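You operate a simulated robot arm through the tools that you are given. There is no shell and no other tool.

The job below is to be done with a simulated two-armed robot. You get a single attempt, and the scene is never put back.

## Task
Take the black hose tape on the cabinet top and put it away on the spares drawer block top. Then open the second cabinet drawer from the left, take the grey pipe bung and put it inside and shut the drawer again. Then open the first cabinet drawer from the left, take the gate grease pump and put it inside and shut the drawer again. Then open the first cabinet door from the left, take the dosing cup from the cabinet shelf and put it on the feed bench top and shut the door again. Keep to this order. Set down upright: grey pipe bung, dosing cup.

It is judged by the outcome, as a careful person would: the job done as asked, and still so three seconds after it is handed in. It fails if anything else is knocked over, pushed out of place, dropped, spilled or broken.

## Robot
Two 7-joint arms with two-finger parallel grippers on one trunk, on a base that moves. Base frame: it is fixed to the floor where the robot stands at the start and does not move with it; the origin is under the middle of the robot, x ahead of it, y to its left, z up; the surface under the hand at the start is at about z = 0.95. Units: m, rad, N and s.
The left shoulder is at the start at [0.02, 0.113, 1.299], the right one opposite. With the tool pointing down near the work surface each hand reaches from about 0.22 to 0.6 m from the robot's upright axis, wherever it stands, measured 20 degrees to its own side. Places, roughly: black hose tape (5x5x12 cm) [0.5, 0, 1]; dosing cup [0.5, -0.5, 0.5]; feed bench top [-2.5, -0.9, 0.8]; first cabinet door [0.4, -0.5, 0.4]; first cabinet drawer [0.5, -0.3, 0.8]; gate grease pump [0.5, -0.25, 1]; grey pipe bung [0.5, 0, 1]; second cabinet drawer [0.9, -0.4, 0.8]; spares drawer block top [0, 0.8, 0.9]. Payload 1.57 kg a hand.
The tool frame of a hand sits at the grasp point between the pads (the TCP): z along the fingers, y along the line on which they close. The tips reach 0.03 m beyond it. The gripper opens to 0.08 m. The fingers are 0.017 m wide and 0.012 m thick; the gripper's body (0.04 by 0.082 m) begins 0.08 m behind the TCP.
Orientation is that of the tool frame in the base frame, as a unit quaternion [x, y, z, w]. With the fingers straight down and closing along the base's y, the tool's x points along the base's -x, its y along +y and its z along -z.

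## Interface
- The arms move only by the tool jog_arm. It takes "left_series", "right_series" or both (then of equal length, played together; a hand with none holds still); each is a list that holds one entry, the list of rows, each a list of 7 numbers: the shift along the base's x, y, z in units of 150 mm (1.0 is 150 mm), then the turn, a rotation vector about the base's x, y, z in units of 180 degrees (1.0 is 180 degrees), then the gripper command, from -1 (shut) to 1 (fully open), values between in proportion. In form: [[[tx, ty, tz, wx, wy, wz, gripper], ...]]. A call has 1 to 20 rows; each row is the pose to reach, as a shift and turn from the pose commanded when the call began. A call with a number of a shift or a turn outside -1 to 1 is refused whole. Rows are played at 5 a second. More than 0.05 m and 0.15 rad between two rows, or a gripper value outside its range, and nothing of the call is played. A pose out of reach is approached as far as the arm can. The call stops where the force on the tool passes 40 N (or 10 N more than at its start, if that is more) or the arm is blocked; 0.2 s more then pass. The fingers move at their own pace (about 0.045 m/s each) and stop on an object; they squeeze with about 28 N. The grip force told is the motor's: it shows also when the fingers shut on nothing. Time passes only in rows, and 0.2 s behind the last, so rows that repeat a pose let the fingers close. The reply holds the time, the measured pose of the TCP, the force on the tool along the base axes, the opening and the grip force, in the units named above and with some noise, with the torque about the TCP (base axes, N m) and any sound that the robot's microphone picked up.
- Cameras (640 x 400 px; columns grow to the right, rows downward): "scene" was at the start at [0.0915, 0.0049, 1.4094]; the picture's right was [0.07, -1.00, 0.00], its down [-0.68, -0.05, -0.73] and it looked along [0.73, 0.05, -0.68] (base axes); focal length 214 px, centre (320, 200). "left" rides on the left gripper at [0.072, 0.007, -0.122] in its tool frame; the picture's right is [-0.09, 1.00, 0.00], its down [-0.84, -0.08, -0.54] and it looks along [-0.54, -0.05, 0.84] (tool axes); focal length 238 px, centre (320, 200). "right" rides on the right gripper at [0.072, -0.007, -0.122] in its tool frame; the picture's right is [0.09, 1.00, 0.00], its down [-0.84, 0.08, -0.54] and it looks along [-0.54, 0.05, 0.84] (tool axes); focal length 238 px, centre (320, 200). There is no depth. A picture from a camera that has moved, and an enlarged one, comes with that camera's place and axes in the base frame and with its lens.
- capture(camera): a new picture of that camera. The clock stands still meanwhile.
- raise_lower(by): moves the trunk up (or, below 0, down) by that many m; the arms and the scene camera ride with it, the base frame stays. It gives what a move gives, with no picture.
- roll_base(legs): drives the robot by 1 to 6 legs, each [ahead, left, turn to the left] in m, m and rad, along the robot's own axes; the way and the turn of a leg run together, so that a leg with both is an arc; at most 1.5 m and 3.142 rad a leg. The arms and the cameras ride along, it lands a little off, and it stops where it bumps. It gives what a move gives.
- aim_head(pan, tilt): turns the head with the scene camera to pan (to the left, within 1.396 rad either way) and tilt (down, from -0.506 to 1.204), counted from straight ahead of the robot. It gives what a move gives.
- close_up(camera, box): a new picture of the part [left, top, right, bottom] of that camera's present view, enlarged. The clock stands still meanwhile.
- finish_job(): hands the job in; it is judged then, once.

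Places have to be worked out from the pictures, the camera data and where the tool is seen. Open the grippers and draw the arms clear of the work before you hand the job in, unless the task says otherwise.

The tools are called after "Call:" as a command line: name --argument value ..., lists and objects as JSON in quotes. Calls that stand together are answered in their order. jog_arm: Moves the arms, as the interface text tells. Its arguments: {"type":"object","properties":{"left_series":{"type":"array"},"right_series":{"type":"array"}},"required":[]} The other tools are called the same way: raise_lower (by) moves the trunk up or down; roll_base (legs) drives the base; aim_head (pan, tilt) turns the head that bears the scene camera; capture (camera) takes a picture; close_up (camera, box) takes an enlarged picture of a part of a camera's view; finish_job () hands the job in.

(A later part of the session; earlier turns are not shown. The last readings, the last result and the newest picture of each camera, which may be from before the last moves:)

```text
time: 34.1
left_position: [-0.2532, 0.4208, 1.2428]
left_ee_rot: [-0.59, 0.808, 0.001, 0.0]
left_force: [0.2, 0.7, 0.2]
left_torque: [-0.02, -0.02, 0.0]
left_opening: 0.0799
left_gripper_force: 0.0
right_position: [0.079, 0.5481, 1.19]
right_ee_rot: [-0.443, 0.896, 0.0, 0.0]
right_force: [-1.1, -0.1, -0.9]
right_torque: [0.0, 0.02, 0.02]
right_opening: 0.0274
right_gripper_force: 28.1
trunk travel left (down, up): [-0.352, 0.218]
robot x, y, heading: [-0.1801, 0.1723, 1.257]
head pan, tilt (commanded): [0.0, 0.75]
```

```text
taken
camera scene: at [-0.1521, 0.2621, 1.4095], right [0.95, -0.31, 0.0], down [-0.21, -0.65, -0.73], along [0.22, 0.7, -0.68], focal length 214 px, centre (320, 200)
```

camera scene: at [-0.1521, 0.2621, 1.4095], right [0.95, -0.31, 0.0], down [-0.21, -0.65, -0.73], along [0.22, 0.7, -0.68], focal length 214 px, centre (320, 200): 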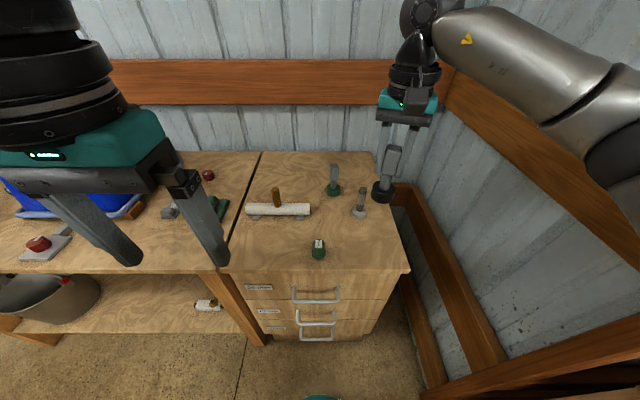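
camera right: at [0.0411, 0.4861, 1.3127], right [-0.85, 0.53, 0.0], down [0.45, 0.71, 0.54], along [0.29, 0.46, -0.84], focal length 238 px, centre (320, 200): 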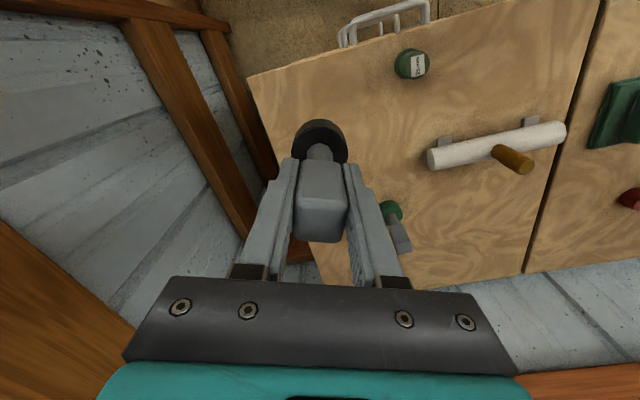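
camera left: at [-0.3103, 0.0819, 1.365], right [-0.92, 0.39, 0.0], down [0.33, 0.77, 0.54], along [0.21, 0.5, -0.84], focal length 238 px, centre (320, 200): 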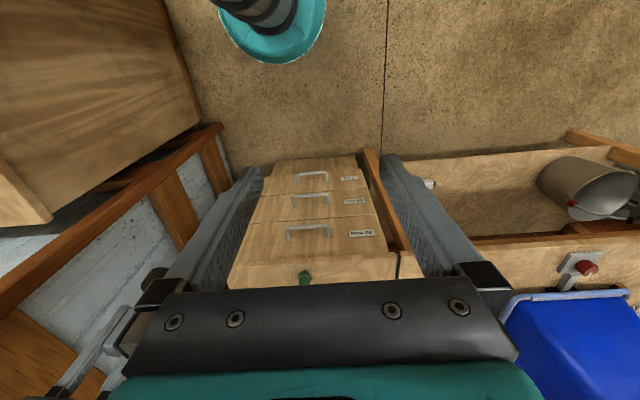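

The patch under the tape is free, about 0.07 m in from the front edge and 0.11 m from the right edge. I judge the top to be at z of roughly 0.88, so I'll shift in slightly and lower in stages, watching the force.

Call:
jog_arm --right_series '[[[0.04, 0.13, 0, 0, 0, 0, -1], [0.04, 0.13, -0.25, 0, 0, 0, -1], [0.04, 0.13, -0.5, 0, 0, 0, -1], [0.04, 0.13, -0.75, 0, 0, 0, -1], [0.04, 0.13, -1.0, 0, 0, 0, -1], [0.04, 0.13, -1.0, 0, 0, 0, -1]]]'

Call:
capture --camera "scene"

Call:
capture --camera "right"

```text
time: 35.5
left_position: [-0.2533, 0.4201, 1.2424]
left_ee_rot: [-0.591, 0.807, 0.0, 0.0]
left_force: [0.7, 0.0, -0.4]
left_torque: [-0.02, 0.01, 0.05]
left_opening: 0.0802
left_gripper_force: 0.2
right_position: [0.0851, 0.5657, 1.0408]
right_ee_rot: [-0.443, 0.897, 0.0, 0.0]
right_force: [0.0, 0.7, -0.9]
right_torque: [-0.02, -0.02, 0.0]
right_opening: 0.0273
right_gripper_force: 28.2
trunk travel left (down, up): [-0.352, 0.218]
robot x, y, heading: [-0.1816, 0.1732, 1.261]
head pan, tilt (commanded): [0.0, 0.75]
```

```text
taken
camera scene: at [-0.1523, 0.2612, 1.4096], right [0.95, -0.31, 0.0], down [-0.21, -0.65, -0.73], along [0.22, 0.7, -0.68], focal length 214 px, centre (320, 200)
```

scene: 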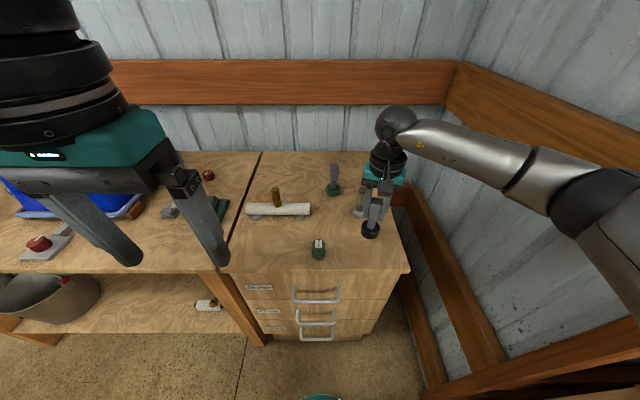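

```text
taken
camera right: at [0.0471, 0.5048, 1.1631], right [-0.85, 0.53, 0.0], down [0.45, 0.71, 0.54], along [0.29, 0.46, -0.84], focal length 238 px, centre (320, 200)
```

right: 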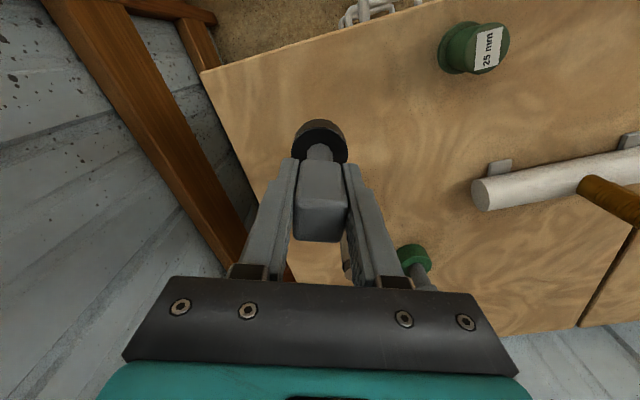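

Call:
jog_arm --right_series '[[[0, 0, -0.1, 0, 0, 0, -1], [0, 0, -0.2, 0, 0, 0, -1], [0, 0, -0.25, 0, 0, 0, -1], [0, 0, -0.28, 0, 0, 0, -1], [0, 0, -0.31, 0, 0, 0, -1], [0, 0, -0.34, 0, 0, 0, -1], [0, 0, -0.34, 0, 0, 0, -1]]]'

Call:
capture --camera "right"

Call:
close_up --camera "scene" --box '[300, 150, 440, 280]'

```text
time: 37.1
left_position: [-0.253, 0.4202, 1.2431]
left_ee_rot: [-0.59, 0.807, 0.001, 0.001]
left_force: [-0.1, 0.6, 0.4]
left_torque: [0.0, 0.01, 0.02]
left_opening: 0.0801
left_gripper_force: 0.1
right_position: [0.0855, 0.5657, 0.9908]
right_ee_rot: [-0.443, 0.896, 0.001, 0.0]
right_force: [-0.2, -0.8, 1.4]
right_torque: [-0.05, 0.02, -0.02]
right_opening: 0.0276
right_gripper_force: 28.3
trunk travel left (down, up): [-0.352, 0.218]
robot x, y, heading: [-0.1781, 0.1719, 1.262]
head pan, tilt (commanded): [0.0, 0.75]
```

```text
taken
camera right: at [0.0472, 0.5044, 1.1125], right [-0.85, 0.53, 0.0], down [0.45, 0.71, 0.54], along [0.29, 0.46, -0.84], focal length 238 px, centre (320, 200)
```

right: 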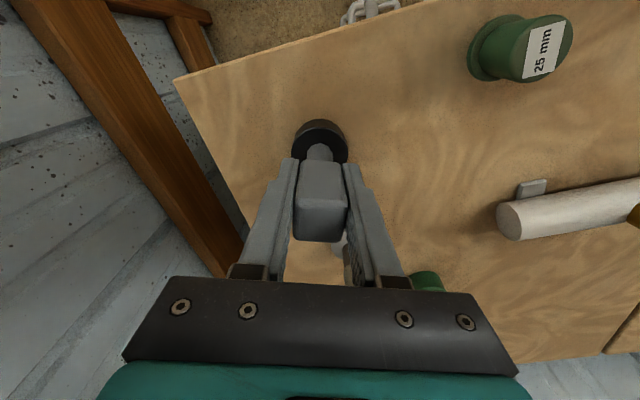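

```text
3.08 times, centred on (370, 215) of scene
camera zoom: at [-0.1523, 0.261, 1.4096], right [0.95, -0.31, 0.0], down [-0.21, -0.65, -0.73], along [0.22, 0.7, -0.68], focal length 660 px, centre (166, 154)
```

zoom: 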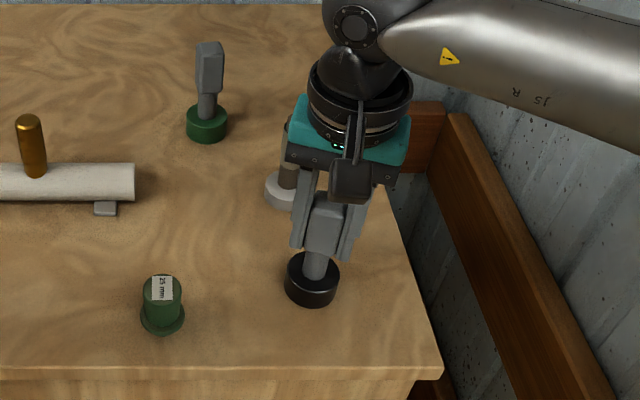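

Call:
jog_arm --right_series '[[[0, 0, -0.02, 0, 0, 0, -1], [0, 0, -0.04, 0, 0, 0, -1], [0, 0, -0.06, 0, 0, 0, -1], [0, 0, -0.08, 0, 0, 0, -1], [0, 0, -0.08, 0, 0, 0, -1]]]'

```text
time: 37.9
left_position: [-0.2537, 0.4195, 1.2421]
left_ee_rot: [-0.589, 0.808, 0.001, 0.0]
left_force: [-0.3, 0.3, -0.4]
left_torque: [-0.03, -0.03, 0.02]
left_opening: 0.08
left_gripper_force: 0.1
right_position: [0.0858, 0.5695, 0.9905]
right_ee_rot: [-0.443, 0.897, 0.004, 0.002]
right_force: [-0.5, -5.2, 13.5]
right_torque: [-0.56, 0.04, -0.01]
right_opening: 0.0274
right_gripper_force: 28.2
trunk travel left (down, up): [-0.352, 0.218]
robot x, y, heading: [-0.1826, 0.1727, 1.262]
head pan, tilt (commanded): [0.0, 0.75]
stopped in row 3 (right hand): the force on the tool passed its limit at 43 N (the readings are from after the stop); the commanded pose is now the measured one
```

The tape's base touched down at TCP z 0.990, so the block top is at about 0.90. I'll ease the pressure by 1 mm, open the fingers and retreat straight up.

Call:
jog_arm --right_series '[[[0, -0.01, 0.008, 0, 0, 0, -1], [0, -0.01, 0.008, 0, 0, 0, 0.0], [0, -0.01, 0.008, 0, 0, 0, 0.5], [0, -0.01, 0.008, 0, 0, 0, 1], [0, -0.01, 0.008, 0, 0, 0, 1], [0, -0.01, 0.008, 0, 0, 0, 1], [0, -0.01, 0.2, 0, 0, 0, 1], [0, -0.01, 0.45, 0, 0, 0, 1], [0, -0.01, 0.7, 0, 0, 0, 1], [0, -0.01, 1.0, 0, 0, 0, 1], [0, -0.01, 1.0, 0, 0, 0, 1]]]'

Call:
capture --camera "right"

Call:
capture --camera "scene"

```text
time: 40.3
left_position: [-0.2541, 0.4193, 1.2423]
left_ee_rot: [-0.59, 0.808, 0.0, 0.0]
left_force: [-0.7, -0.4, 0.3]
left_torque: [0.0, 0.01, -0.02]
left_opening: 0.0797
left_gripper_force: 0.1
right_position: [0.0866, 0.5651, 1.1386]
right_ee_rot: [-0.442, 0.897, 0.003, 0.003]
right_force: [-0.5, -0.4, -0.4]
right_torque: [0.0, 0.0, -0.02]
right_opening: 0.0802
right_gripper_force: 0.0
trunk travel left (down, up): [-0.352, 0.218]
robot x, y, heading: [-0.183, 0.1724, 1.262]
head pan, tilt (commanded): [0.0, 0.75]
```

```text
taken
camera right: at [0.0484, 0.504, 1.26], right [-0.85, 0.53, 0.0], down [0.45, 0.71, 0.55], along [0.29, 0.46, -0.84], focal length 238 px, centre (320, 200)
```

right: 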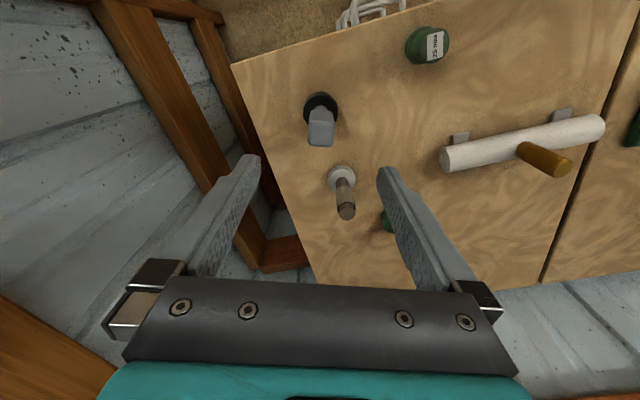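

```text
taken
camera scene: at [-0.152, 0.2612, 1.4095], right [0.95, -0.31, 0.0], down [-0.21, -0.65, -0.73], along [0.22, 0.7, -0.68], focal length 214 px, centre (320, 200)
```

scene: 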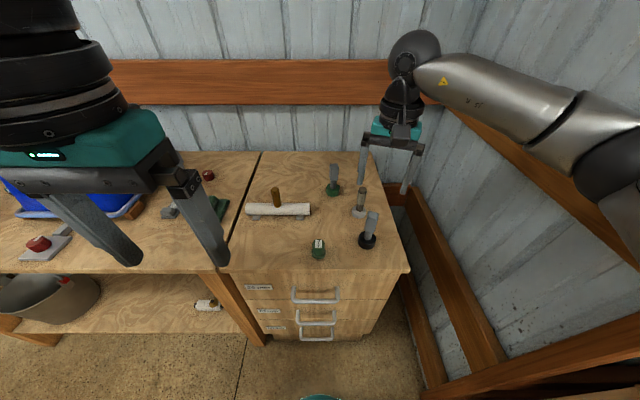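

The tape is standing upright on the drawer block and the gripper is clear. Next I'll back off, tuck the right hand up and in, then slide around to the cabinet's front, keeping the heading that already faces it.

Call:
roll_base --legs '[[-0.45, 0, 0]]'

Call:
jog_arm --right_series '[[[0.05, -0.2, 0.15, 0, 0, 0, 1], [0.1, -0.4, 0.3, 0, 0, 0, 1], [0.2, -0.6, 0.45, 0, 0, 0, 1], [0.3, -0.8, 0.6, 0, 0, 0, 1], [0.35, -0.95, 0.6, 0, 0, 0, 1], [0.35, -0.95, 0.6, 0, 0, 0, 1]]]'

Call:
aim_head --pan -0.9 --tilt 0.6

Call:
capture --camera "scene"

```text
time: 43.0
left_position: [-0.389, -0.0051, 1.2435]
left_ee_rot: [-0.591, 0.807, 0.0, 0.001]
left_force: [-0.1, 0.5, -0.3]
left_torque: [0.0, 0.01, 0.04]
left_opening: 0.0803
left_gripper_force: 0.0
right_position: [-0.0514, 0.1423, 1.1386]
right_ee_rot: [-0.445, 0.896, 0.004, 0.002]
right_force: [0.2, -0.4, 0.6]
right_torque: [-0.02, 0.01, 0.01]
right_opening: 0.08
right_gripper_force: 0.0
trunk travel left (down, up): [-0.352, 0.218]
robot x, y, heading: [-0.3181, -0.2503, 1.265]
head pan, tilt (commanded): [0.0, 0.75]
```

```text
time: 44.4
left_position: [-0.3897, -0.0052, 1.2418]
left_ee_rot: [-0.591, 0.807, 0.0, 0.0]
left_force: [0.8, -0.6, 0.3]
left_torque: [-0.02, 0.0, -0.01]
left_opening: 0.0799
left_gripper_force: 0.0
right_position: [0.0013, -0.0005, 1.2286]
right_ee_rot: [-0.444, 0.896, 0.004, 0.002]
right_force: [-0.1, -0.4, 0.9]
right_torque: [-0.01, 0.02, 0.0]
right_opening: 0.0801
right_gripper_force: 0.0
trunk travel left (down, up): [-0.352, 0.218]
robot x, y, heading: [-0.3155, -0.2493, 1.264]
head pan, tilt (commanded): [0.0, 0.75]
```

```text
time: 45.6
left_position: [-0.3887, -0.0044, 1.2427]
left_ee_rot: [-0.591, 0.806, 0.0, -0.001]
left_force: [0.6, 1.1, -0.4]
left_torque: [-0.01, -0.01, -0.03]
left_opening: 0.0799
left_gripper_force: 0.0
right_position: [-0.0006, -0.0014, 1.2273]
right_ee_rot: [-0.445, 0.895, 0.003, 0.002]
right_force: [-0.6, 1.0, 0.2]
right_torque: [-0.01, 0.03, 0.0]
right_opening: 0.0799
right_gripper_force: 0.0
trunk travel left (down, up): [-0.352, 0.218]
robot x, y, heading: [-0.3177, -0.2537, 1.271]
head pan, tilt (commanded): [-0.901, 0.6]
```

```text
taken
camera scene: at [-0.2305, -0.2115, 1.4224], right [0.36, -0.93, 0.0], down [-0.53, -0.2, -0.82], along [0.77, 0.29, -0.57], focal length 214 px, centre (320, 200)
```

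scene: 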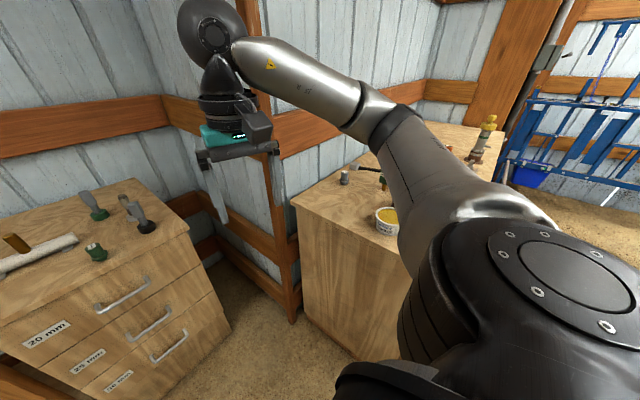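

I'm clear of everything here. I'll drive diagonally back and to the right, around the cabinet corner to its front.

Call:
roll_base --legs '[[-0.75, -0.93, 0]]'

Call:
aim_head --pan 0.0 --tilt 0.7

Call:
capture --camera "scene"

Call:
capture --camera "right"

Call:
capture --camera "left"

```text
time: 51.6
left_position: [0.2504, -0.9983, 1.2422]
left_ee_rot: [-0.588, 0.809, 0.0, 0.0]
left_force: [-0.1, 0.0, -0.6]
left_torque: [0.01, 0.01, -0.01]
left_opening: 0.0803
left_gripper_force: 0.1
right_position: [0.6401, -0.9961, 1.2295]
right_ee_rot: [-0.439, 0.898, 0.004, 0.003]
right_force: [0.3, 0.0, -0.1]
right_torque: [0.03, -0.03, -0.01]
right_opening: 0.0801
right_gripper_force: 0.0
trunk travel left (down, up): [-0.352, 0.218]
robot x, y, heading: [0.3207, -1.2403, 1.252]
head pan, tilt (commanded): [-0.901, 0.6]
```

```text
time: 52.8
left_position: [0.2492, -0.9962, 1.2417]
left_ee_rot: [-0.588, 0.809, 0.0, 0.0]
left_force: [0.1, -0.1, -0.7]
left_torque: [0.02, 0.0, 0.02]
left_opening: 0.0799
left_gripper_force: 0.0
right_position: [0.6398, -0.9948, 1.2272]
right_ee_rot: [-0.44, 0.898, 0.003, 0.003]
right_force: [0.5, -0.4, 0.7]
right_torque: [0.0, -0.03, 0.02]
right_opening: 0.0803
right_gripper_force: 0.0
trunk travel left (down, up): [-0.352, 0.218]
robot x, y, heading: [0.3202, -1.2448, 1.254]
head pan, tilt (commanded): [0.0, 0.7]
```

```text
taken
camera scene: at [0.3503, -1.155, 1.4138], right [0.95, -0.31, 0.0], down [-0.2, -0.61, -0.77], along [0.24, 0.73, -0.64], focal length 214 px, centre (320, 200)
```

scene: 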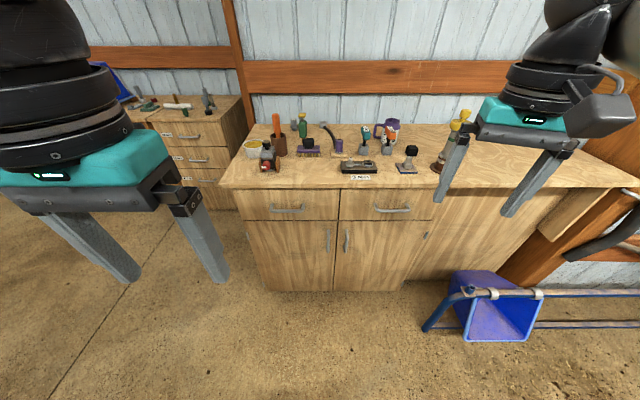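

```text
taken
camera right: at [0.6017, -1.058, 1.3497], right [-0.84, 0.54, 0.0], down [0.45, 0.7, 0.55], along [0.29, 0.46, -0.84], focal length 238 px, centre (320, 200)
```

right: 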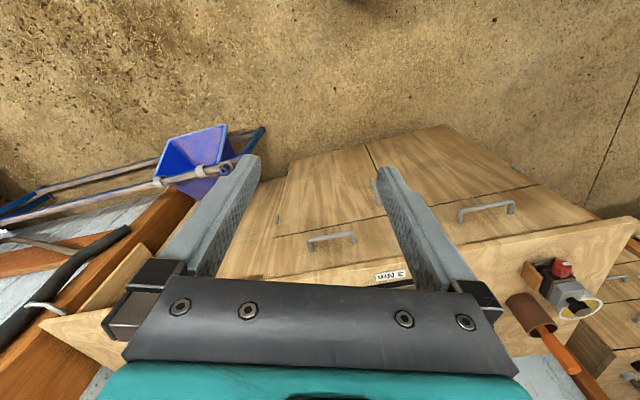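

```text
taken
camera left: at [0.2224, -1.0638, 1.365], right [-0.92, 0.4, 0.0], down [0.33, 0.77, 0.54], along [0.21, 0.5, -0.84], focal length 238 px, centre (320, 200)
```

left: 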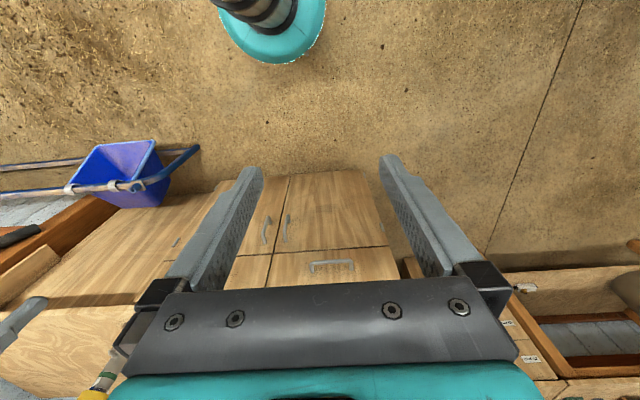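

The cabinet front shows two drawers with bow handles and two doors with vertical handles near the middle. I'll zoom in for detail.

Call:
close_up --camera "scene" --box '[220, 170, 450, 300]'

Call:
close_up --camera "scene" --box '[240, 100, 420, 200]'

Call:
close_up --camera "right" --box '[260, 120, 640, 340]'

```text
2.78 times, centred on (335, 235) of scene
camera zoom: at [0.3503, -1.155, 1.4138], right [0.95, -0.31, 0.0], down [-0.2, -0.61, -0.77], along [0.24, 0.73, -0.64], focal length 597 px, centre (278, 103)
```

zoom: 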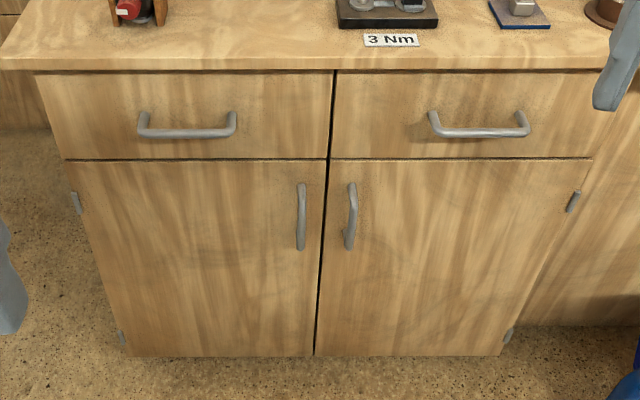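

```text
3.56 times, centred on (330, 150) of scene
camera zoom: at [0.3503, -1.155, 1.4138], right [0.95, -0.31, 0.0], down [-0.2, -0.61, -0.77], along [0.24, 0.73, -0.64], focal length 763 px, centre (284, 378)
```

zoom: 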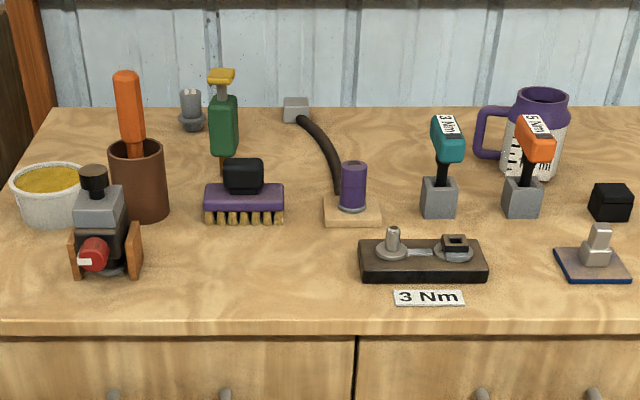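

```text
1.68 times, centred on (450, 230) of right
camera zoom: at [0.6017, -1.058, 1.3497], right [-0.84, 0.54, 0.0], down [0.45, 0.7, 0.55], along [0.29, 0.46, -0.84], focal length 401 px, centre (101, 150)
```

zoom: 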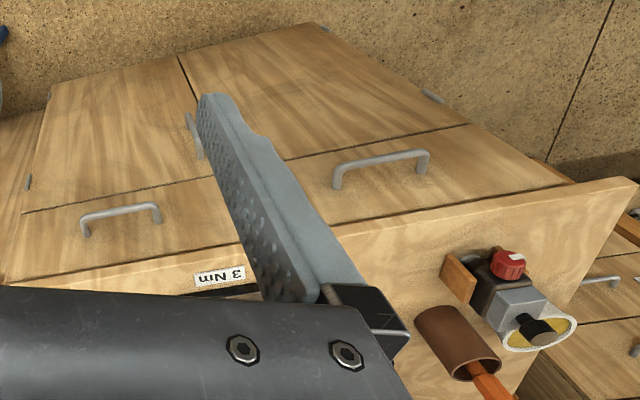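

Drawer 2's handle centre is at about L=0.65 along the front, z of about 0.85. I'll lower the trunk so the right arm can reach it horizontally, then turn the right hand to point at the drawer with the fingers closing vertically.

Call:
raise_lower --by -0.25

Call:
jog_arm --right_series '[[[0, 0, 0, 0.036, 0.011, -0.0216, 1], [0, 0, 0, 0.072, 0.022, -0.0433, 1], [0, 0, 0, 0.108, 0.033, -0.065, 1], [0, 0, 0, 0.144, 0.044, -0.0866, 1], [0, 0, 0, 0.18, 0.055, -0.108, 1], [0, 0, 0, 0.216, 0.066, -0.13, 1], [0, 0, 0, 0.252, 0.077, -0.1515, 1], [0, 0, 0, 0.288, 0.088, -0.173, 1], [0, 0, 0, 0.324, 0.099, -0.195, 1], [0, 0, 0, 0.36, 0.11, -0.2166, 1], [0, 0, 0, 0.396, 0.121, -0.238, 1], [0, 0, 0, 0.432, 0.132, -0.26, 1], [0, 0, 0, 0.468, 0.143, -0.282, 1], [0, 0, 0, 0.503, 0.154, -0.303, 1], [0, 0, 0, 0.503, 0.154, -0.303, 1], [0, 0, 0, 0.503, 0.154, -0.303, 1]]]'

Call:
capture --camera "scene"

Call:
capture --camera "right"

```text
time: 55.3
left_position: [0.2503, -0.998, 0.9922]
left_ee_rot: [-0.588, 0.809, 0.0, 0.0]
left_force: [-0.3, -0.5, 0.9]
left_torque: [-0.01, -0.01, 0.03]
left_opening: 0.08
left_gripper_force: 0.1
right_position: [0.6396, -0.9954, 0.9776]
right_ee_rot: [-0.44, 0.898, 0.004, 0.003]
right_force: [-0.1, 0.4, 0.3]
right_torque: [-0.01, -0.01, 0.02]
right_opening: 0.08
right_gripper_force: 0.1
trunk travel left (down, up): [-0.102, 0.468]
robot x, y, heading: [0.323, -1.2464, 1.252]
head pan, tilt (commanded): [0.0, 0.7]
```

```text
time: 58.7
left_position: [0.25, -0.9977, 0.9928]
left_ee_rot: [-0.588, 0.809, 0.001, 0.0]
left_force: [0.3, -0.2, 0.4]
left_torque: [0.01, 0.01, 0.0]
left_opening: 0.0801
left_gripper_force: 0.0
right_position: [0.7439, -1.0004, 0.9334]
right_ee_rot: [0.113, 0.697, 0.7, 0.113]
right_force: [0.0, 0.1, -0.3]
right_torque: [-0.01, -0.03, -0.02]
right_opening: 0.08
right_gripper_force: 0.0
right hand out of reach, approached as far as the arm can: row 7, 8, 9, 10, 11, 12, 13, 14, 15, 16
trunk travel left (down, up): [-0.102, 0.468]
robot x, y, heading: [0.3206, -1.243, 1.255]
head pan, tilt (commanded): [0.0, 0.7]
```

```text
taken
camera scene: at [0.3502, -1.1549, 1.1638], right [0.95, -0.31, 0.0], down [-0.2, -0.61, -0.76], along [0.24, 0.73, -0.64], focal length 214 px, centre (320, 200)
```

scene: 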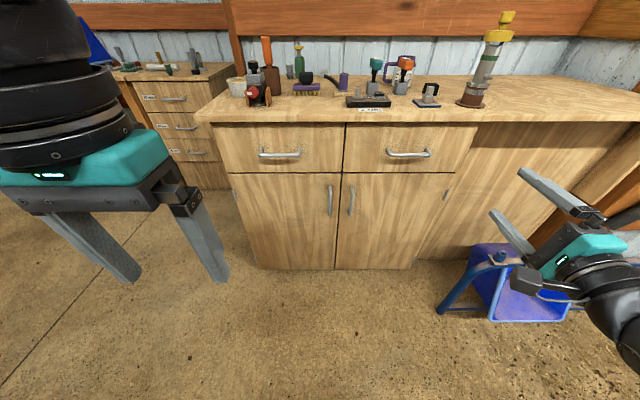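

```text
taken
camera right: at [0.6386, -1.0939, 0.9265], right [-0.09, 0.03, 1.0], down [0.62, -0.78, 0.08], along [0.78, 0.63, 0.05], focal length 238 px, centre (320, 200)
```

right: 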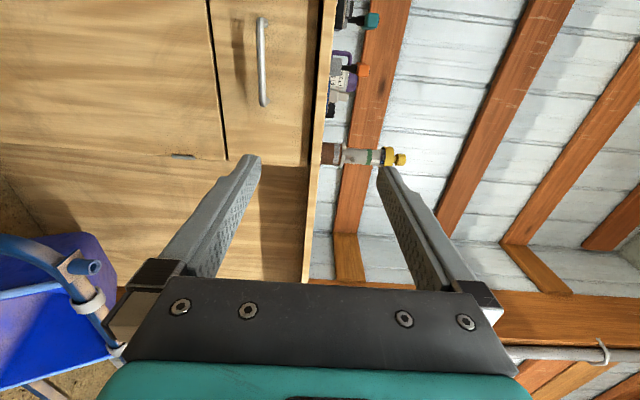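

The hand now has the intended orientation, though it drifted outward because the start point was too close to the body. I'll measure the handle more exactly with close-ups.

Call:
close_up --camera "scene" --box '[340, 100, 500, 200]'

Call:
close_up --camera "right" --box '[180, 0, 340, 170]'

Call:
close_up --camera "scene" --box '[190, 100, 350, 200]'

```text
4.00 times, centred on (420, 150) of scene
camera zoom: at [0.3502, -1.1549, 1.1638], right [0.95, -0.31, 0.0], down [-0.2, -0.61, -0.76], along [0.24, 0.73, -0.64], focal length 858 px, centre (-80, 400)
```

zoom: 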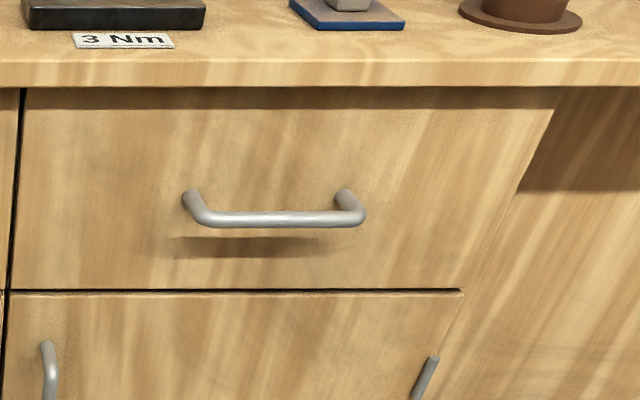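

```text
2.35 times, centred on (260, 85) of right
camera zoom: at [0.6386, -1.0939, 0.9265], right [-0.09, 0.03, 1.0], down [0.62, -0.78, 0.08], along [0.78, 0.63, 0.05], focal length 561 px, centre (461, 471)
```

zoom: 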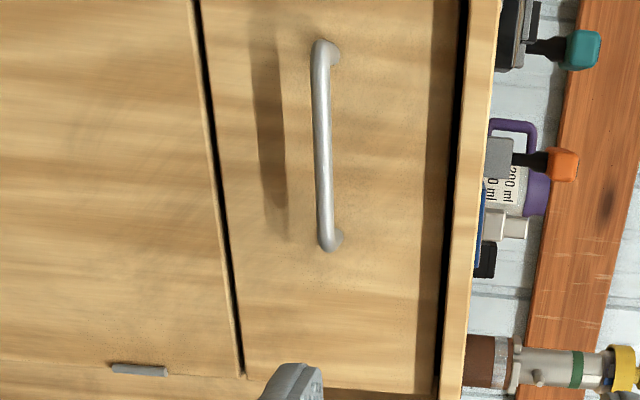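

```text
4.00 times, centred on (270, 150) of scene
camera zoom: at [0.3502, -1.1549, 1.1638], right [0.95, -0.31, 0.0], down [-0.2, -0.61, -0.76], along [0.24, 0.73, -0.64], focal length 858 px, centre (520, 400)
```

zoom: 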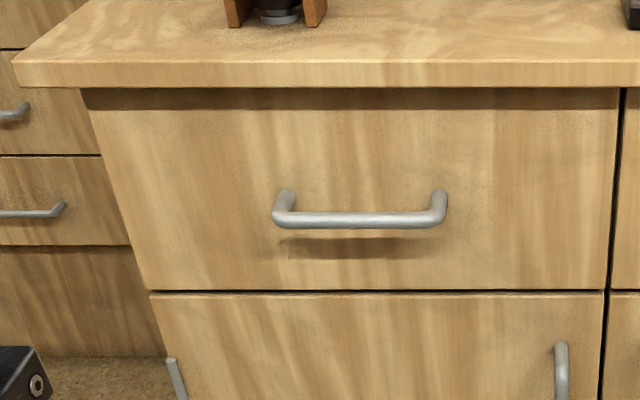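

The handle bar is at about L=0.661, z=0.823, roughly flush with the tabletop edge, which puts it at base (0.826, -0.643, 0.823). I'll move the hand partway there and check where it actually goes.

Call:
jog_arm --right_series '[[[0.1, 0.15, -0.13, 0, 0, 0, 1], [0.25, 0.32, -0.3, 0, 0, 0, 1], [0.4, 0.5, -0.5, 0, 0, 0, 1], [0.55, 0.7, -0.65, 0, 0, 0, 1], [0.67, 0.87, -0.8, 0, 0, 0, 1], [0.67, 0.87, -0.8, 0, 0, 0, 1], [0.67, 0.87, -0.8, 0, 0, 0, 1]]]'

Call:
capture --camera "scene"

Call:
capture --camera "right"

```text
time: 60.3
left_position: [0.2497, -0.9967, 0.993]
left_ee_rot: [-0.588, 0.809, -0.001, 0.0]
left_force: [-0.2, -0.3, -0.2]
left_torque: [0.0, 0.01, -0.01]
left_opening: 0.0802
left_gripper_force: 0.1
right_position: [0.8919, -0.9635, 0.8743]
right_ee_rot: [0.112, 0.697, 0.699, 0.113]
right_force: [-0.5, -0.3, -0.7]
right_torque: [-0.01, -0.04, 0.01]
right_opening: 0.0801
right_gripper_force: 0.0
right hand out of reach, approached as far as the arm can: row 1, 2, 3, 4, 5, 6, 7
trunk travel left (down, up): [-0.102, 0.468]
robot x, y, heading: [0.325, -1.243, 1.251]
head pan, tilt (commanded): [0.0, 0.7]
```

```text
taken
camera scene: at [0.3501, -1.155, 1.1638], right [0.95, -0.31, 0.0], down [-0.2, -0.61, -0.76], along [0.24, 0.73, -0.64], focal length 214 px, centre (320, 200)
```

scene: 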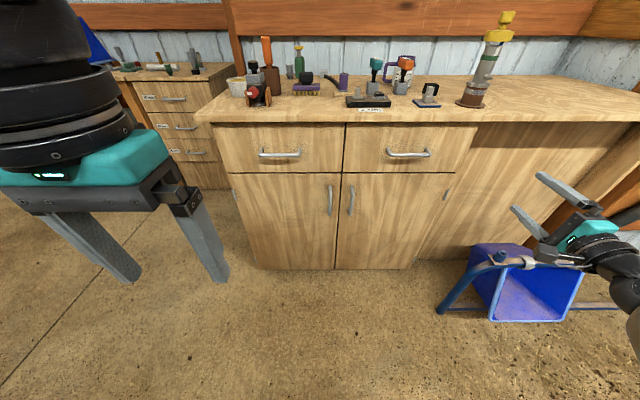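

```text
taken
camera right: at [0.787, -1.0567, 0.8672], right [-0.09, 0.03, 1.0], down [0.62, -0.78, 0.08], along [0.78, 0.63, 0.05], focal length 238 px, centre (320, 200)
```

right: 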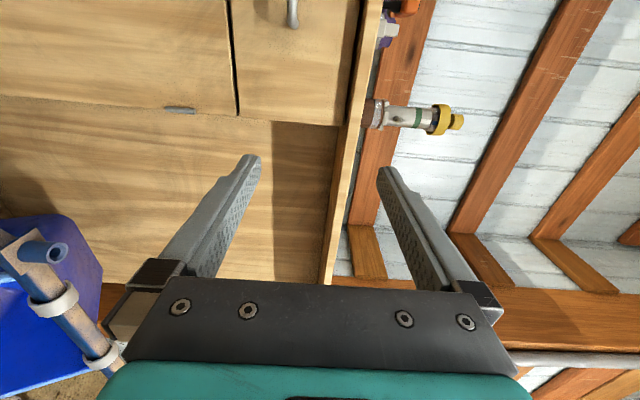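

The arm can't hold that rolled, horizontal pose there, so I'll change approach. With a pitched-down hand (tilted 30° forward) and closed fingers, I can hook the bow handle from behind. First I'll turn the hand to that orientation and see where it ends up.

Call:
jog_arm --right_series '[[[0, 0, 0.05, -0.0276, -0.0247, 0.0185, 1], [0, 0, 0.1, -0.0552, -0.0494, 0.037, 1], [0, 0, 0.15, -0.0829, -0.0741, 0.0556, 1], [0, 0, 0.2, -0.1105, -0.0989, 0.0741, 1], [0, 0, 0.25, -0.1381, -0.1236, 0.0926, 1], [0, 0, 0.3, -0.1657, -0.1483, 0.1112, 1], [0, 0, 0.35, -0.1934, -0.173, 0.1297, 1], [0, 0, 0.4, -0.221, -0.1977, 0.1482, 1], [0, 0, 0.45, -0.2486, -0.2224, 0.1668, 1], [0, 0, 0.5, -0.2762, -0.2471, 0.1853, 1], [0, 0, 0.55, -0.3038, -0.2719, 0.2038, 1], [0, 0, 0.6, -0.3315, -0.2966, 0.2223, 1], [0, 0, 0.65, -0.3591, -0.3213, 0.2409, 1], [0, 0, 0.7, -0.3867, -0.346, 0.2594, 1], [0, 0, 0.7, -0.3867, -0.346, 0.2594, 1]]]'

Call:
capture --camera "scene"

Call:
capture --camera "right"

```text
time: 63.5
left_position: [0.2504, -0.9971, 0.993]
left_ee_rot: [-0.588, 0.809, 0.0, -0.001]
left_force: [0.0, -0.1, -0.8]
left_torque: [-0.02, 0.02, -0.02]
left_opening: 0.0799
left_gripper_force: 0.2
right_position: [0.8885, -0.9628, 0.9886]
right_ee_rot: [-0.566, 0.782, 0.153, 0.212]
right_force: [0.0, -0.6, -0.4]
right_torque: [-0.05, -0.02, 0.02]
right_opening: 0.08
right_gripper_force: 0.0
trunk travel left (down, up): [-0.102, 0.468]
robot x, y, heading: [0.3202, -1.2437, 1.252]
head pan, tilt (commanded): [0.0, 0.7]
```

```text
taken
camera scene: at [0.3502, -1.1549, 1.1638], right [0.95, -0.31, 0.0], down [-0.2, -0.61, -0.76], along [0.24, 0.73, -0.64], focal length 214 px, centre (320, 200)
```

scene: 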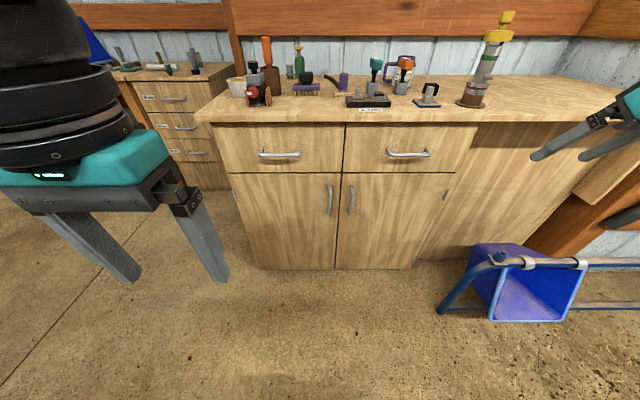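

```text
taken
camera right: at [0.857, -1.0825, 1.0575], right [-0.97, 0.23, -0.05], down [0.07, 0.45, 0.89], along [0.23, 0.86, -0.45], focal length 238 px, centre (320, 200)
```

right: 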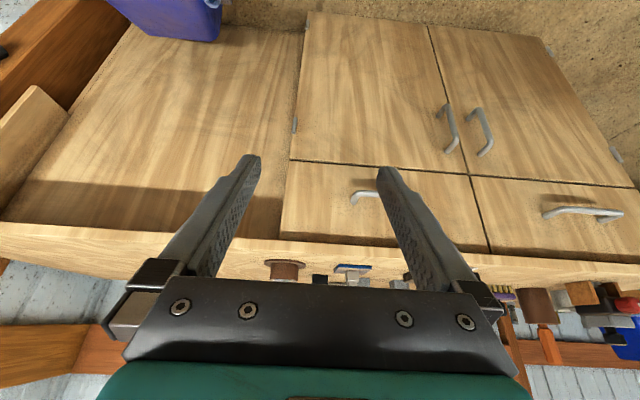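

The commanded pose now matches the measured one and the tilt is right. Next I'll bring the hand in front of handle 2, keeping the fingers open so I can see the bar between them.

Call:
jog_arm --right_series '[[[-0.16, 0.19, -0.08, 0, 0, 0, 1], [-0.32, 0.38, -0.16, 0, 0, 0, 1], [-0.48, 0.58, -0.24, 0, 0, 0, 1], [-0.64, 0.77, -0.32, 0, 0, 0, 1], [-0.8, 0.964, -0.39, 0, 0, 0, 1], [-0.8, 0.964, -0.39, 0, 0, 0, 1]]]'

Call:
capture --camera "right"

Call:
capture --camera "scene"

```text
time: 64.9
left_position: [0.2493, -0.9979, 0.9927]
left_ee_rot: [-0.587, 0.809, 0.0, 0.001]
left_force: [-0.7, -0.5, 0.5]
left_torque: [0.01, 0.0, -0.01]
left_opening: 0.0803
left_gripper_force: 0.1
right_position: [0.7644, -0.8178, 0.9319]
right_ee_rot: [-0.566, 0.782, 0.154, 0.211]
right_force: [-0.1, -0.5, 0.9]
right_torque: [-0.01, 0.0, -0.01]
right_opening: 0.08
right_gripper_force: 0.1
trunk travel left (down, up): [-0.102, 0.468]
robot x, y, heading: [0.3218, -1.2464, 1.253]
head pan, tilt (commanded): [0.0, 0.7]
```

```text
taken
camera right: at [0.7341, -0.9373, 1.0013], right [-0.97, 0.23, -0.04], down [0.07, 0.45, 0.89], along [0.23, 0.86, -0.45], focal length 238 px, centre (320, 200)
```

right: 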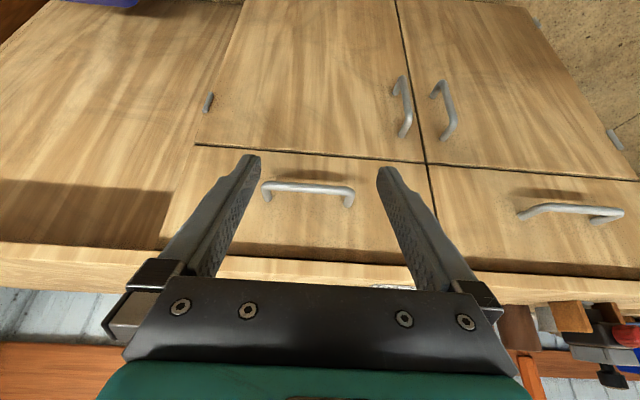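

```text
taken
camera scene: at [0.3502, -1.1549, 1.1638], right [0.95, -0.31, 0.0], down [-0.2, -0.61, -0.76], along [0.24, 0.73, -0.64], focal length 214 px, centre (320, 200)
```

scene: 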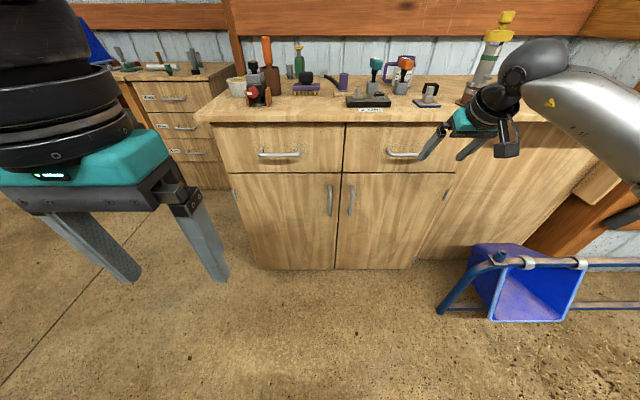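

From three views, the bar centre sits 0.0045 m past the tabletop edge at z=0.823, L of about 0.663, and the drawer face is roughly 4.5 cm behind it. I'll close the fingers and go to a pre-insert pose just above and behind the bar.

Call:
jog_arm --right_series '[[[0.0, 0.0, 0, 0, 0, 0, -1], [0.07, 0.2, -0.04, 0, 0, 0, -1], [0.15, 0.4, -0.08, 0, 0, 0, -1], [0.22, 0.6, -0.12, 0, 0, 0, -1], [0.29, 0.8, -0.16, 0, 0, 0, -1], [0.33, 0.9, -0.19, 0, 0, 0, -1], [0.367, 0.988, -0.207, 0, 0, 0, -1], [0.367, 0.988, -0.207, 0, 0, 0, -1]]]'

Call:
capture --camera "right"

Call:
close_up --camera "scene" --box '[340, 80, 500, 200]'

```text
time: 66.7
left_position: [0.2484, -0.9976, 0.9924]
left_ee_rot: [-0.587, 0.809, 0.0, 0.001]
left_force: [0.4, -0.6, -0.3]
left_torque: [0.02, -0.01, -0.04]
left_opening: 0.0801
left_gripper_force: 0.1
right_position: [0.8059, -0.7034, 0.8942]
right_ee_rot: [-0.566, 0.782, 0.155, 0.212]
right_force: [0.5, 0.2, 0.4]
right_torque: [-0.01, -0.01, -0.01]
right_opening: 0.0001
right_gripper_force: 20.8
right hand out of reach, approached as far as the arm can: row 5, 6, 7, 8
trunk travel left (down, up): [-0.102, 0.468]
robot x, y, heading: [0.3251, -1.2433, 1.255]
head pan, tilt (commanded): [0.0, 0.7]
```

```text
taken
camera right: at [0.7744, -0.8227, 0.9632], right [-0.97, 0.23, -0.05], down [0.07, 0.45, 0.89], along [0.23, 0.86, -0.45], focal length 238 px, centre (320, 200)
```

right: 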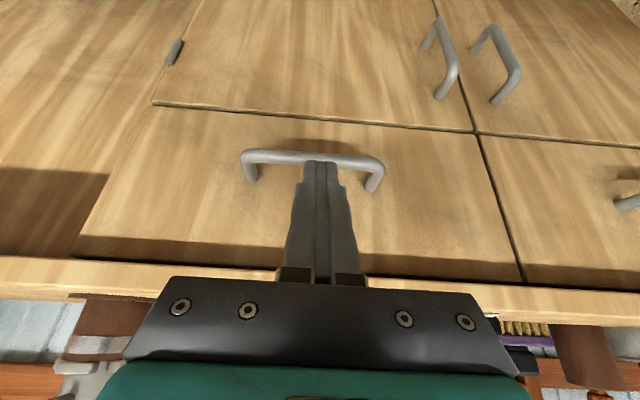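

```text
3.33 times, centred on (420, 140) of scene
camera zoom: at [0.3501, -1.1549, 1.1638], right [0.95, -0.31, 0.0], down [-0.2, -0.61, -0.76], along [0.24, 0.73, -0.64], focal length 715 px, centre (-13, 400)
```

zoom: 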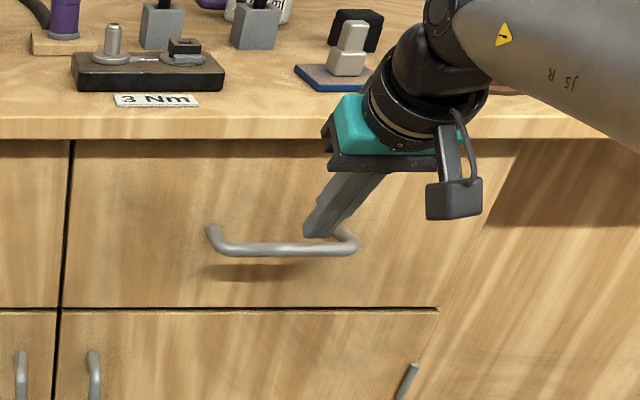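

The arm ran out of reach 6 cm short of the tabletop edge. I'll draw the hand back 12 cm and move the base 13 cm closer.

Call:
jog_arm --right_series '[[[-0.06, -0.19, 0.02, 0, 0, 0, -1], [-0.12, -0.38, 0.04, 0, 0, 0, -1], [-0.18, -0.57, 0.06, 0, 0, 0, -1], [-0.25, -0.76, 0.08, 0, 0, 0, -1], [-0.25, -0.76, 0.08, 0, 0, 0, -1]]]'

Call:
roll_base --legs '[[0.13, 0, 0]]'

Call:
capture --camera "right"

Call:
capture --camera "scene"

```text
time: 67.9
left_position: [0.2489, -0.9971, 0.9926]
left_ee_rot: [-0.588, 0.809, 0.0, -0.001]
left_force: [-0.7, 0.4, 0.0]
left_torque: [0.04, 0.0, -0.03]
left_opening: 0.08
left_gripper_force: 0.1
right_position: [0.7695, -0.8186, 0.9059]
right_ee_rot: [-0.566, 0.782, 0.154, 0.212]
right_force: [0.0, 0.1, -0.1]
right_torque: [0.0, -0.01, 0.0]
right_opening: 0.0001
right_gripper_force: 21.2
trunk travel left (down, up): [-0.102, 0.468]
robot x, y, heading: [0.3201, -1.2453, 1.254]
head pan, tilt (commanded): [0.0, 0.7]
```

```text
time: 69.2
left_position: [0.2914, -0.8743, 0.9924]
left_ee_rot: [-0.586, 0.81, 0.0, 0.0]
left_force: [-0.3, -0.7, 0.3]
left_torque: [0.0, 0.01, 0.03]
left_opening: 0.0803
left_gripper_force: 0.1
right_position: [0.8111, -0.6954, 0.9062]
right_ee_rot: [-0.566, 0.782, 0.154, 0.211]
right_force: [0.1, 0.2, 0.0]
right_torque: [-0.02, -0.04, 0.0]
right_opening: 0.0001
right_gripper_force: 21.5
trunk travel left (down, up): [-0.102, 0.468]
robot x, y, heading: [0.3624, -1.1223, 1.249]
head pan, tilt (commanded): [0.0, 0.7]
```

```text
taken
camera right: at [0.7782, -0.8156, 0.9748], right [-0.97, 0.24, -0.04], down [0.07, 0.45, 0.89], along [0.23, 0.86, -0.45], focal length 238 px, centre (320, 200)
```

right: 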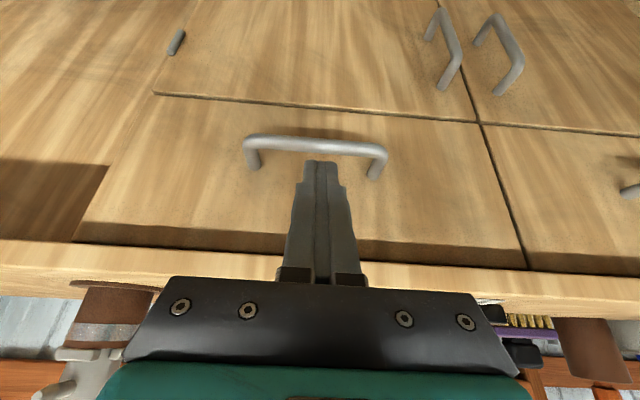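

```text
taken
camera scene: at [0.391, -1.0318, 1.1637], right [0.95, -0.31, 0.0], down [-0.2, -0.61, -0.76], along [0.24, 0.73, -0.64], focal length 214 px, centre (320, 200)
```

scene: 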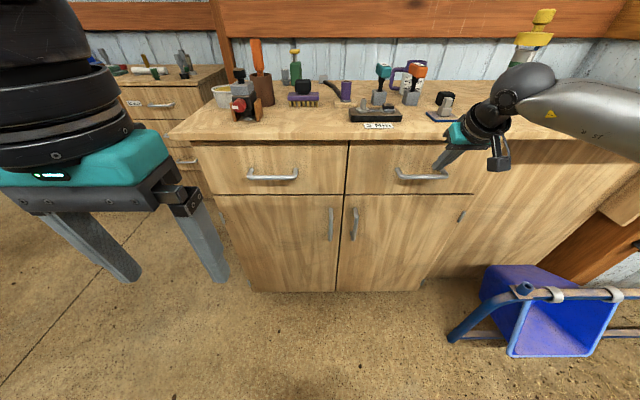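

After the move, the TCP is at L=0.663, 5 cm outside the tabletop edge, and the bar estimate hasn't changed. I'll slide the closed fingers down behind the bar along their own axis.

Call:
jog_arm --right_series '[[[0.031, 0.095, -0.01, 0, 0, 0, -1], [0.061, 0.187, -0.02, 0, 0, 0, -1], [0.073, 0.224, -0.087, 0, 0, 0, -1], [0.086, 0.261, -0.155, 0, 0, 0, -1], [0.098, 0.298, -0.222, 0, 0, 0, -1], [0.11, 0.335, -0.289, 0, 0, 0, -1], [0.122, 0.372, -0.356, 0, 0, 0, -1], [0.134, 0.409, -0.424, 0, 0, 0, -1], [0.134, 0.409, -0.424, 0, 0, 0, -1]]]'

Call:
capture --camera "right"

Call:
close_up --camera "scene" --box '[340, 100, 500, 220]'

```text
time: 71.2
left_position: [0.2911, -0.8748, 0.9922]
left_ee_rot: [-0.586, 0.811, 0.0, 0.0]
left_force: [0.5, 0.2, 0.2]
left_torque: [0.01, 0.0, 0.03]
left_opening: 0.0799
left_gripper_force: 0.0
right_position: [0.8302, -0.634, 0.8424]
right_ee_rot: [-0.566, 0.782, 0.154, 0.211]
right_force: [0.6, -0.3, 0.2]
right_torque: [-0.01, -0.03, 0.01]
right_opening: 0.0003
right_gripper_force: 21.1
trunk travel left (down, up): [-0.102, 0.468]
robot x, y, heading: [0.3614, -1.1226, 1.251]
head pan, tilt (commanded): [0.0, 0.7]
```

```text
taken
camera right: at [0.7983, -0.7545, 0.9118], right [-0.97, 0.24, -0.04], down [0.07, 0.45, 0.89], along [0.23, 0.86, -0.45], focal length 238 px, centre (320, 200)
```

right: 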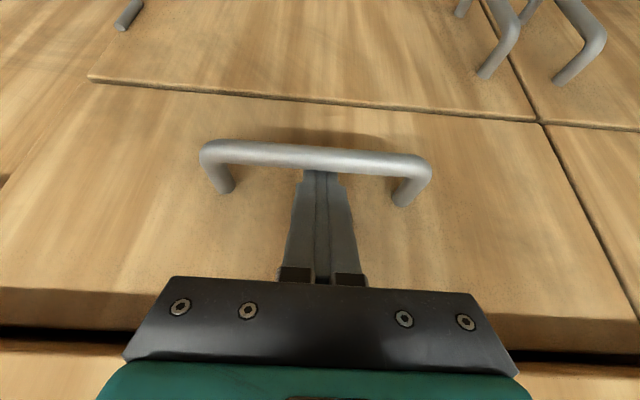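

```text
3.33 times, centred on (420, 160) of scene
camera zoom: at [0.3909, -1.0321, 1.1638], right [0.95, -0.31, 0.0], down [-0.2, -0.61, -0.76], along [0.24, 0.73, -0.64], focal length 715 px, centre (-13, 333)
```

zoom: 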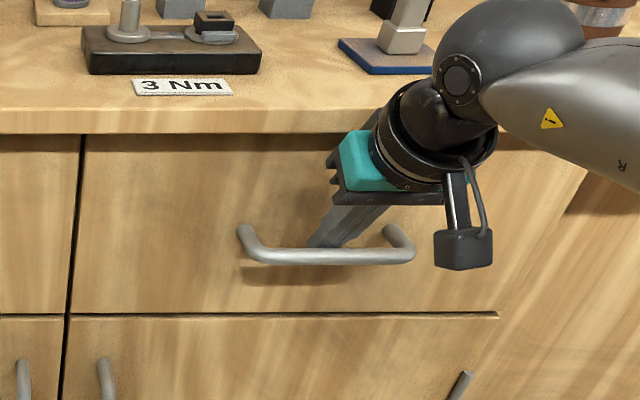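

The fingertips are behind the bar with no contact force. I'll pull straight back along the drawer's axis, gently at first.

Call:
jog_arm --right_series '[[[-0.02, -0.063, 0, 0, 0, 0, -1], [-0.042, -0.127, 0, 0, 0, 0, -1], [-0.083, -0.253, 0, 0, 0, 0, -1], [-0.125, -0.38, 0, 0, 0, 0, -1], [-0.166, -0.507, 0, 0, 0, 0, -1], [-0.208, -0.633, 0, 0, 0, 0, -1], [-0.25, -0.76, 0, 0, 0, 0, -1], [-0.291, -0.887, 0, 0, 0, 0, -1], [-0.291, -0.887, 0, 0, 0, 0, -1]]]'

Call:
capture --camera "scene"

Call:
capture --camera "right"

```text
time: 73.2
left_position: [0.2916, -0.8733, 0.9912]
left_ee_rot: [-0.586, 0.81, 0.0, 0.0]
left_force: [0.2, 0.1, -0.2]
left_torque: [0.0, 0.02, -0.03]
left_opening: 0.08
left_gripper_force: 0.0
right_position: [0.7857, -0.7689, 0.8414]
right_ee_rot: [-0.565, 0.783, 0.153, 0.211]
right_force: [0.9, -0.4, 0.6]
right_torque: [0.02, 0.03, 0.0]
right_opening: 0.0
right_gripper_force: 21.0
trunk travel left (down, up): [-0.102, 0.468]
robot x, y, heading: [0.3596, -1.1231, 1.256]
head pan, tilt (commanded): [0.0, 0.7]
```

```text
taken
camera scene: at [0.3908, -1.0322, 1.1638], right [0.95, -0.31, 0.0], down [-0.2, -0.61, -0.76], along [0.24, 0.73, -0.64], focal length 214 px, centre (320, 200)
```

scene: 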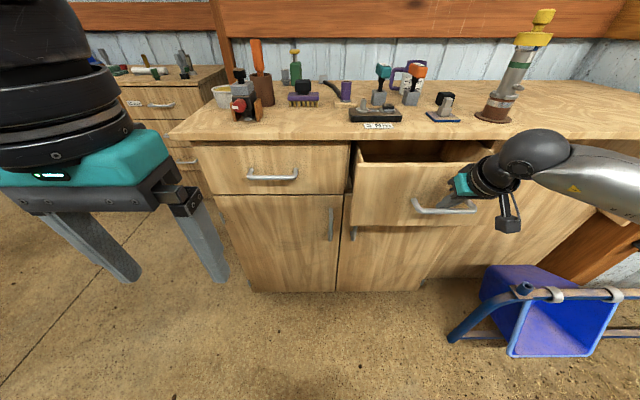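

```text
taken
camera right: at [0.7538, -0.8886, 0.9109], right [-0.97, 0.24, -0.04], down [0.07, 0.45, 0.89], along [0.23, 0.86, -0.45], focal length 238 px, centre (320, 200)
```

right: 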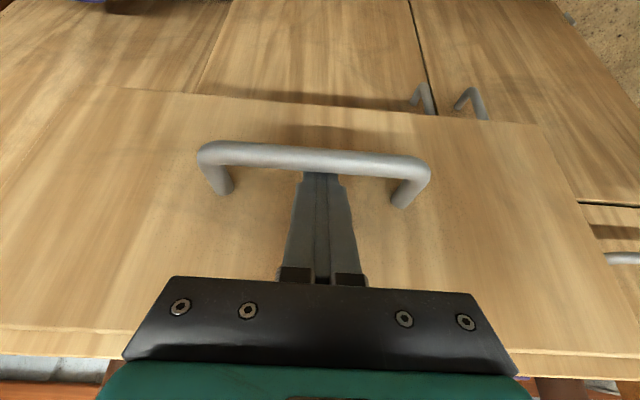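

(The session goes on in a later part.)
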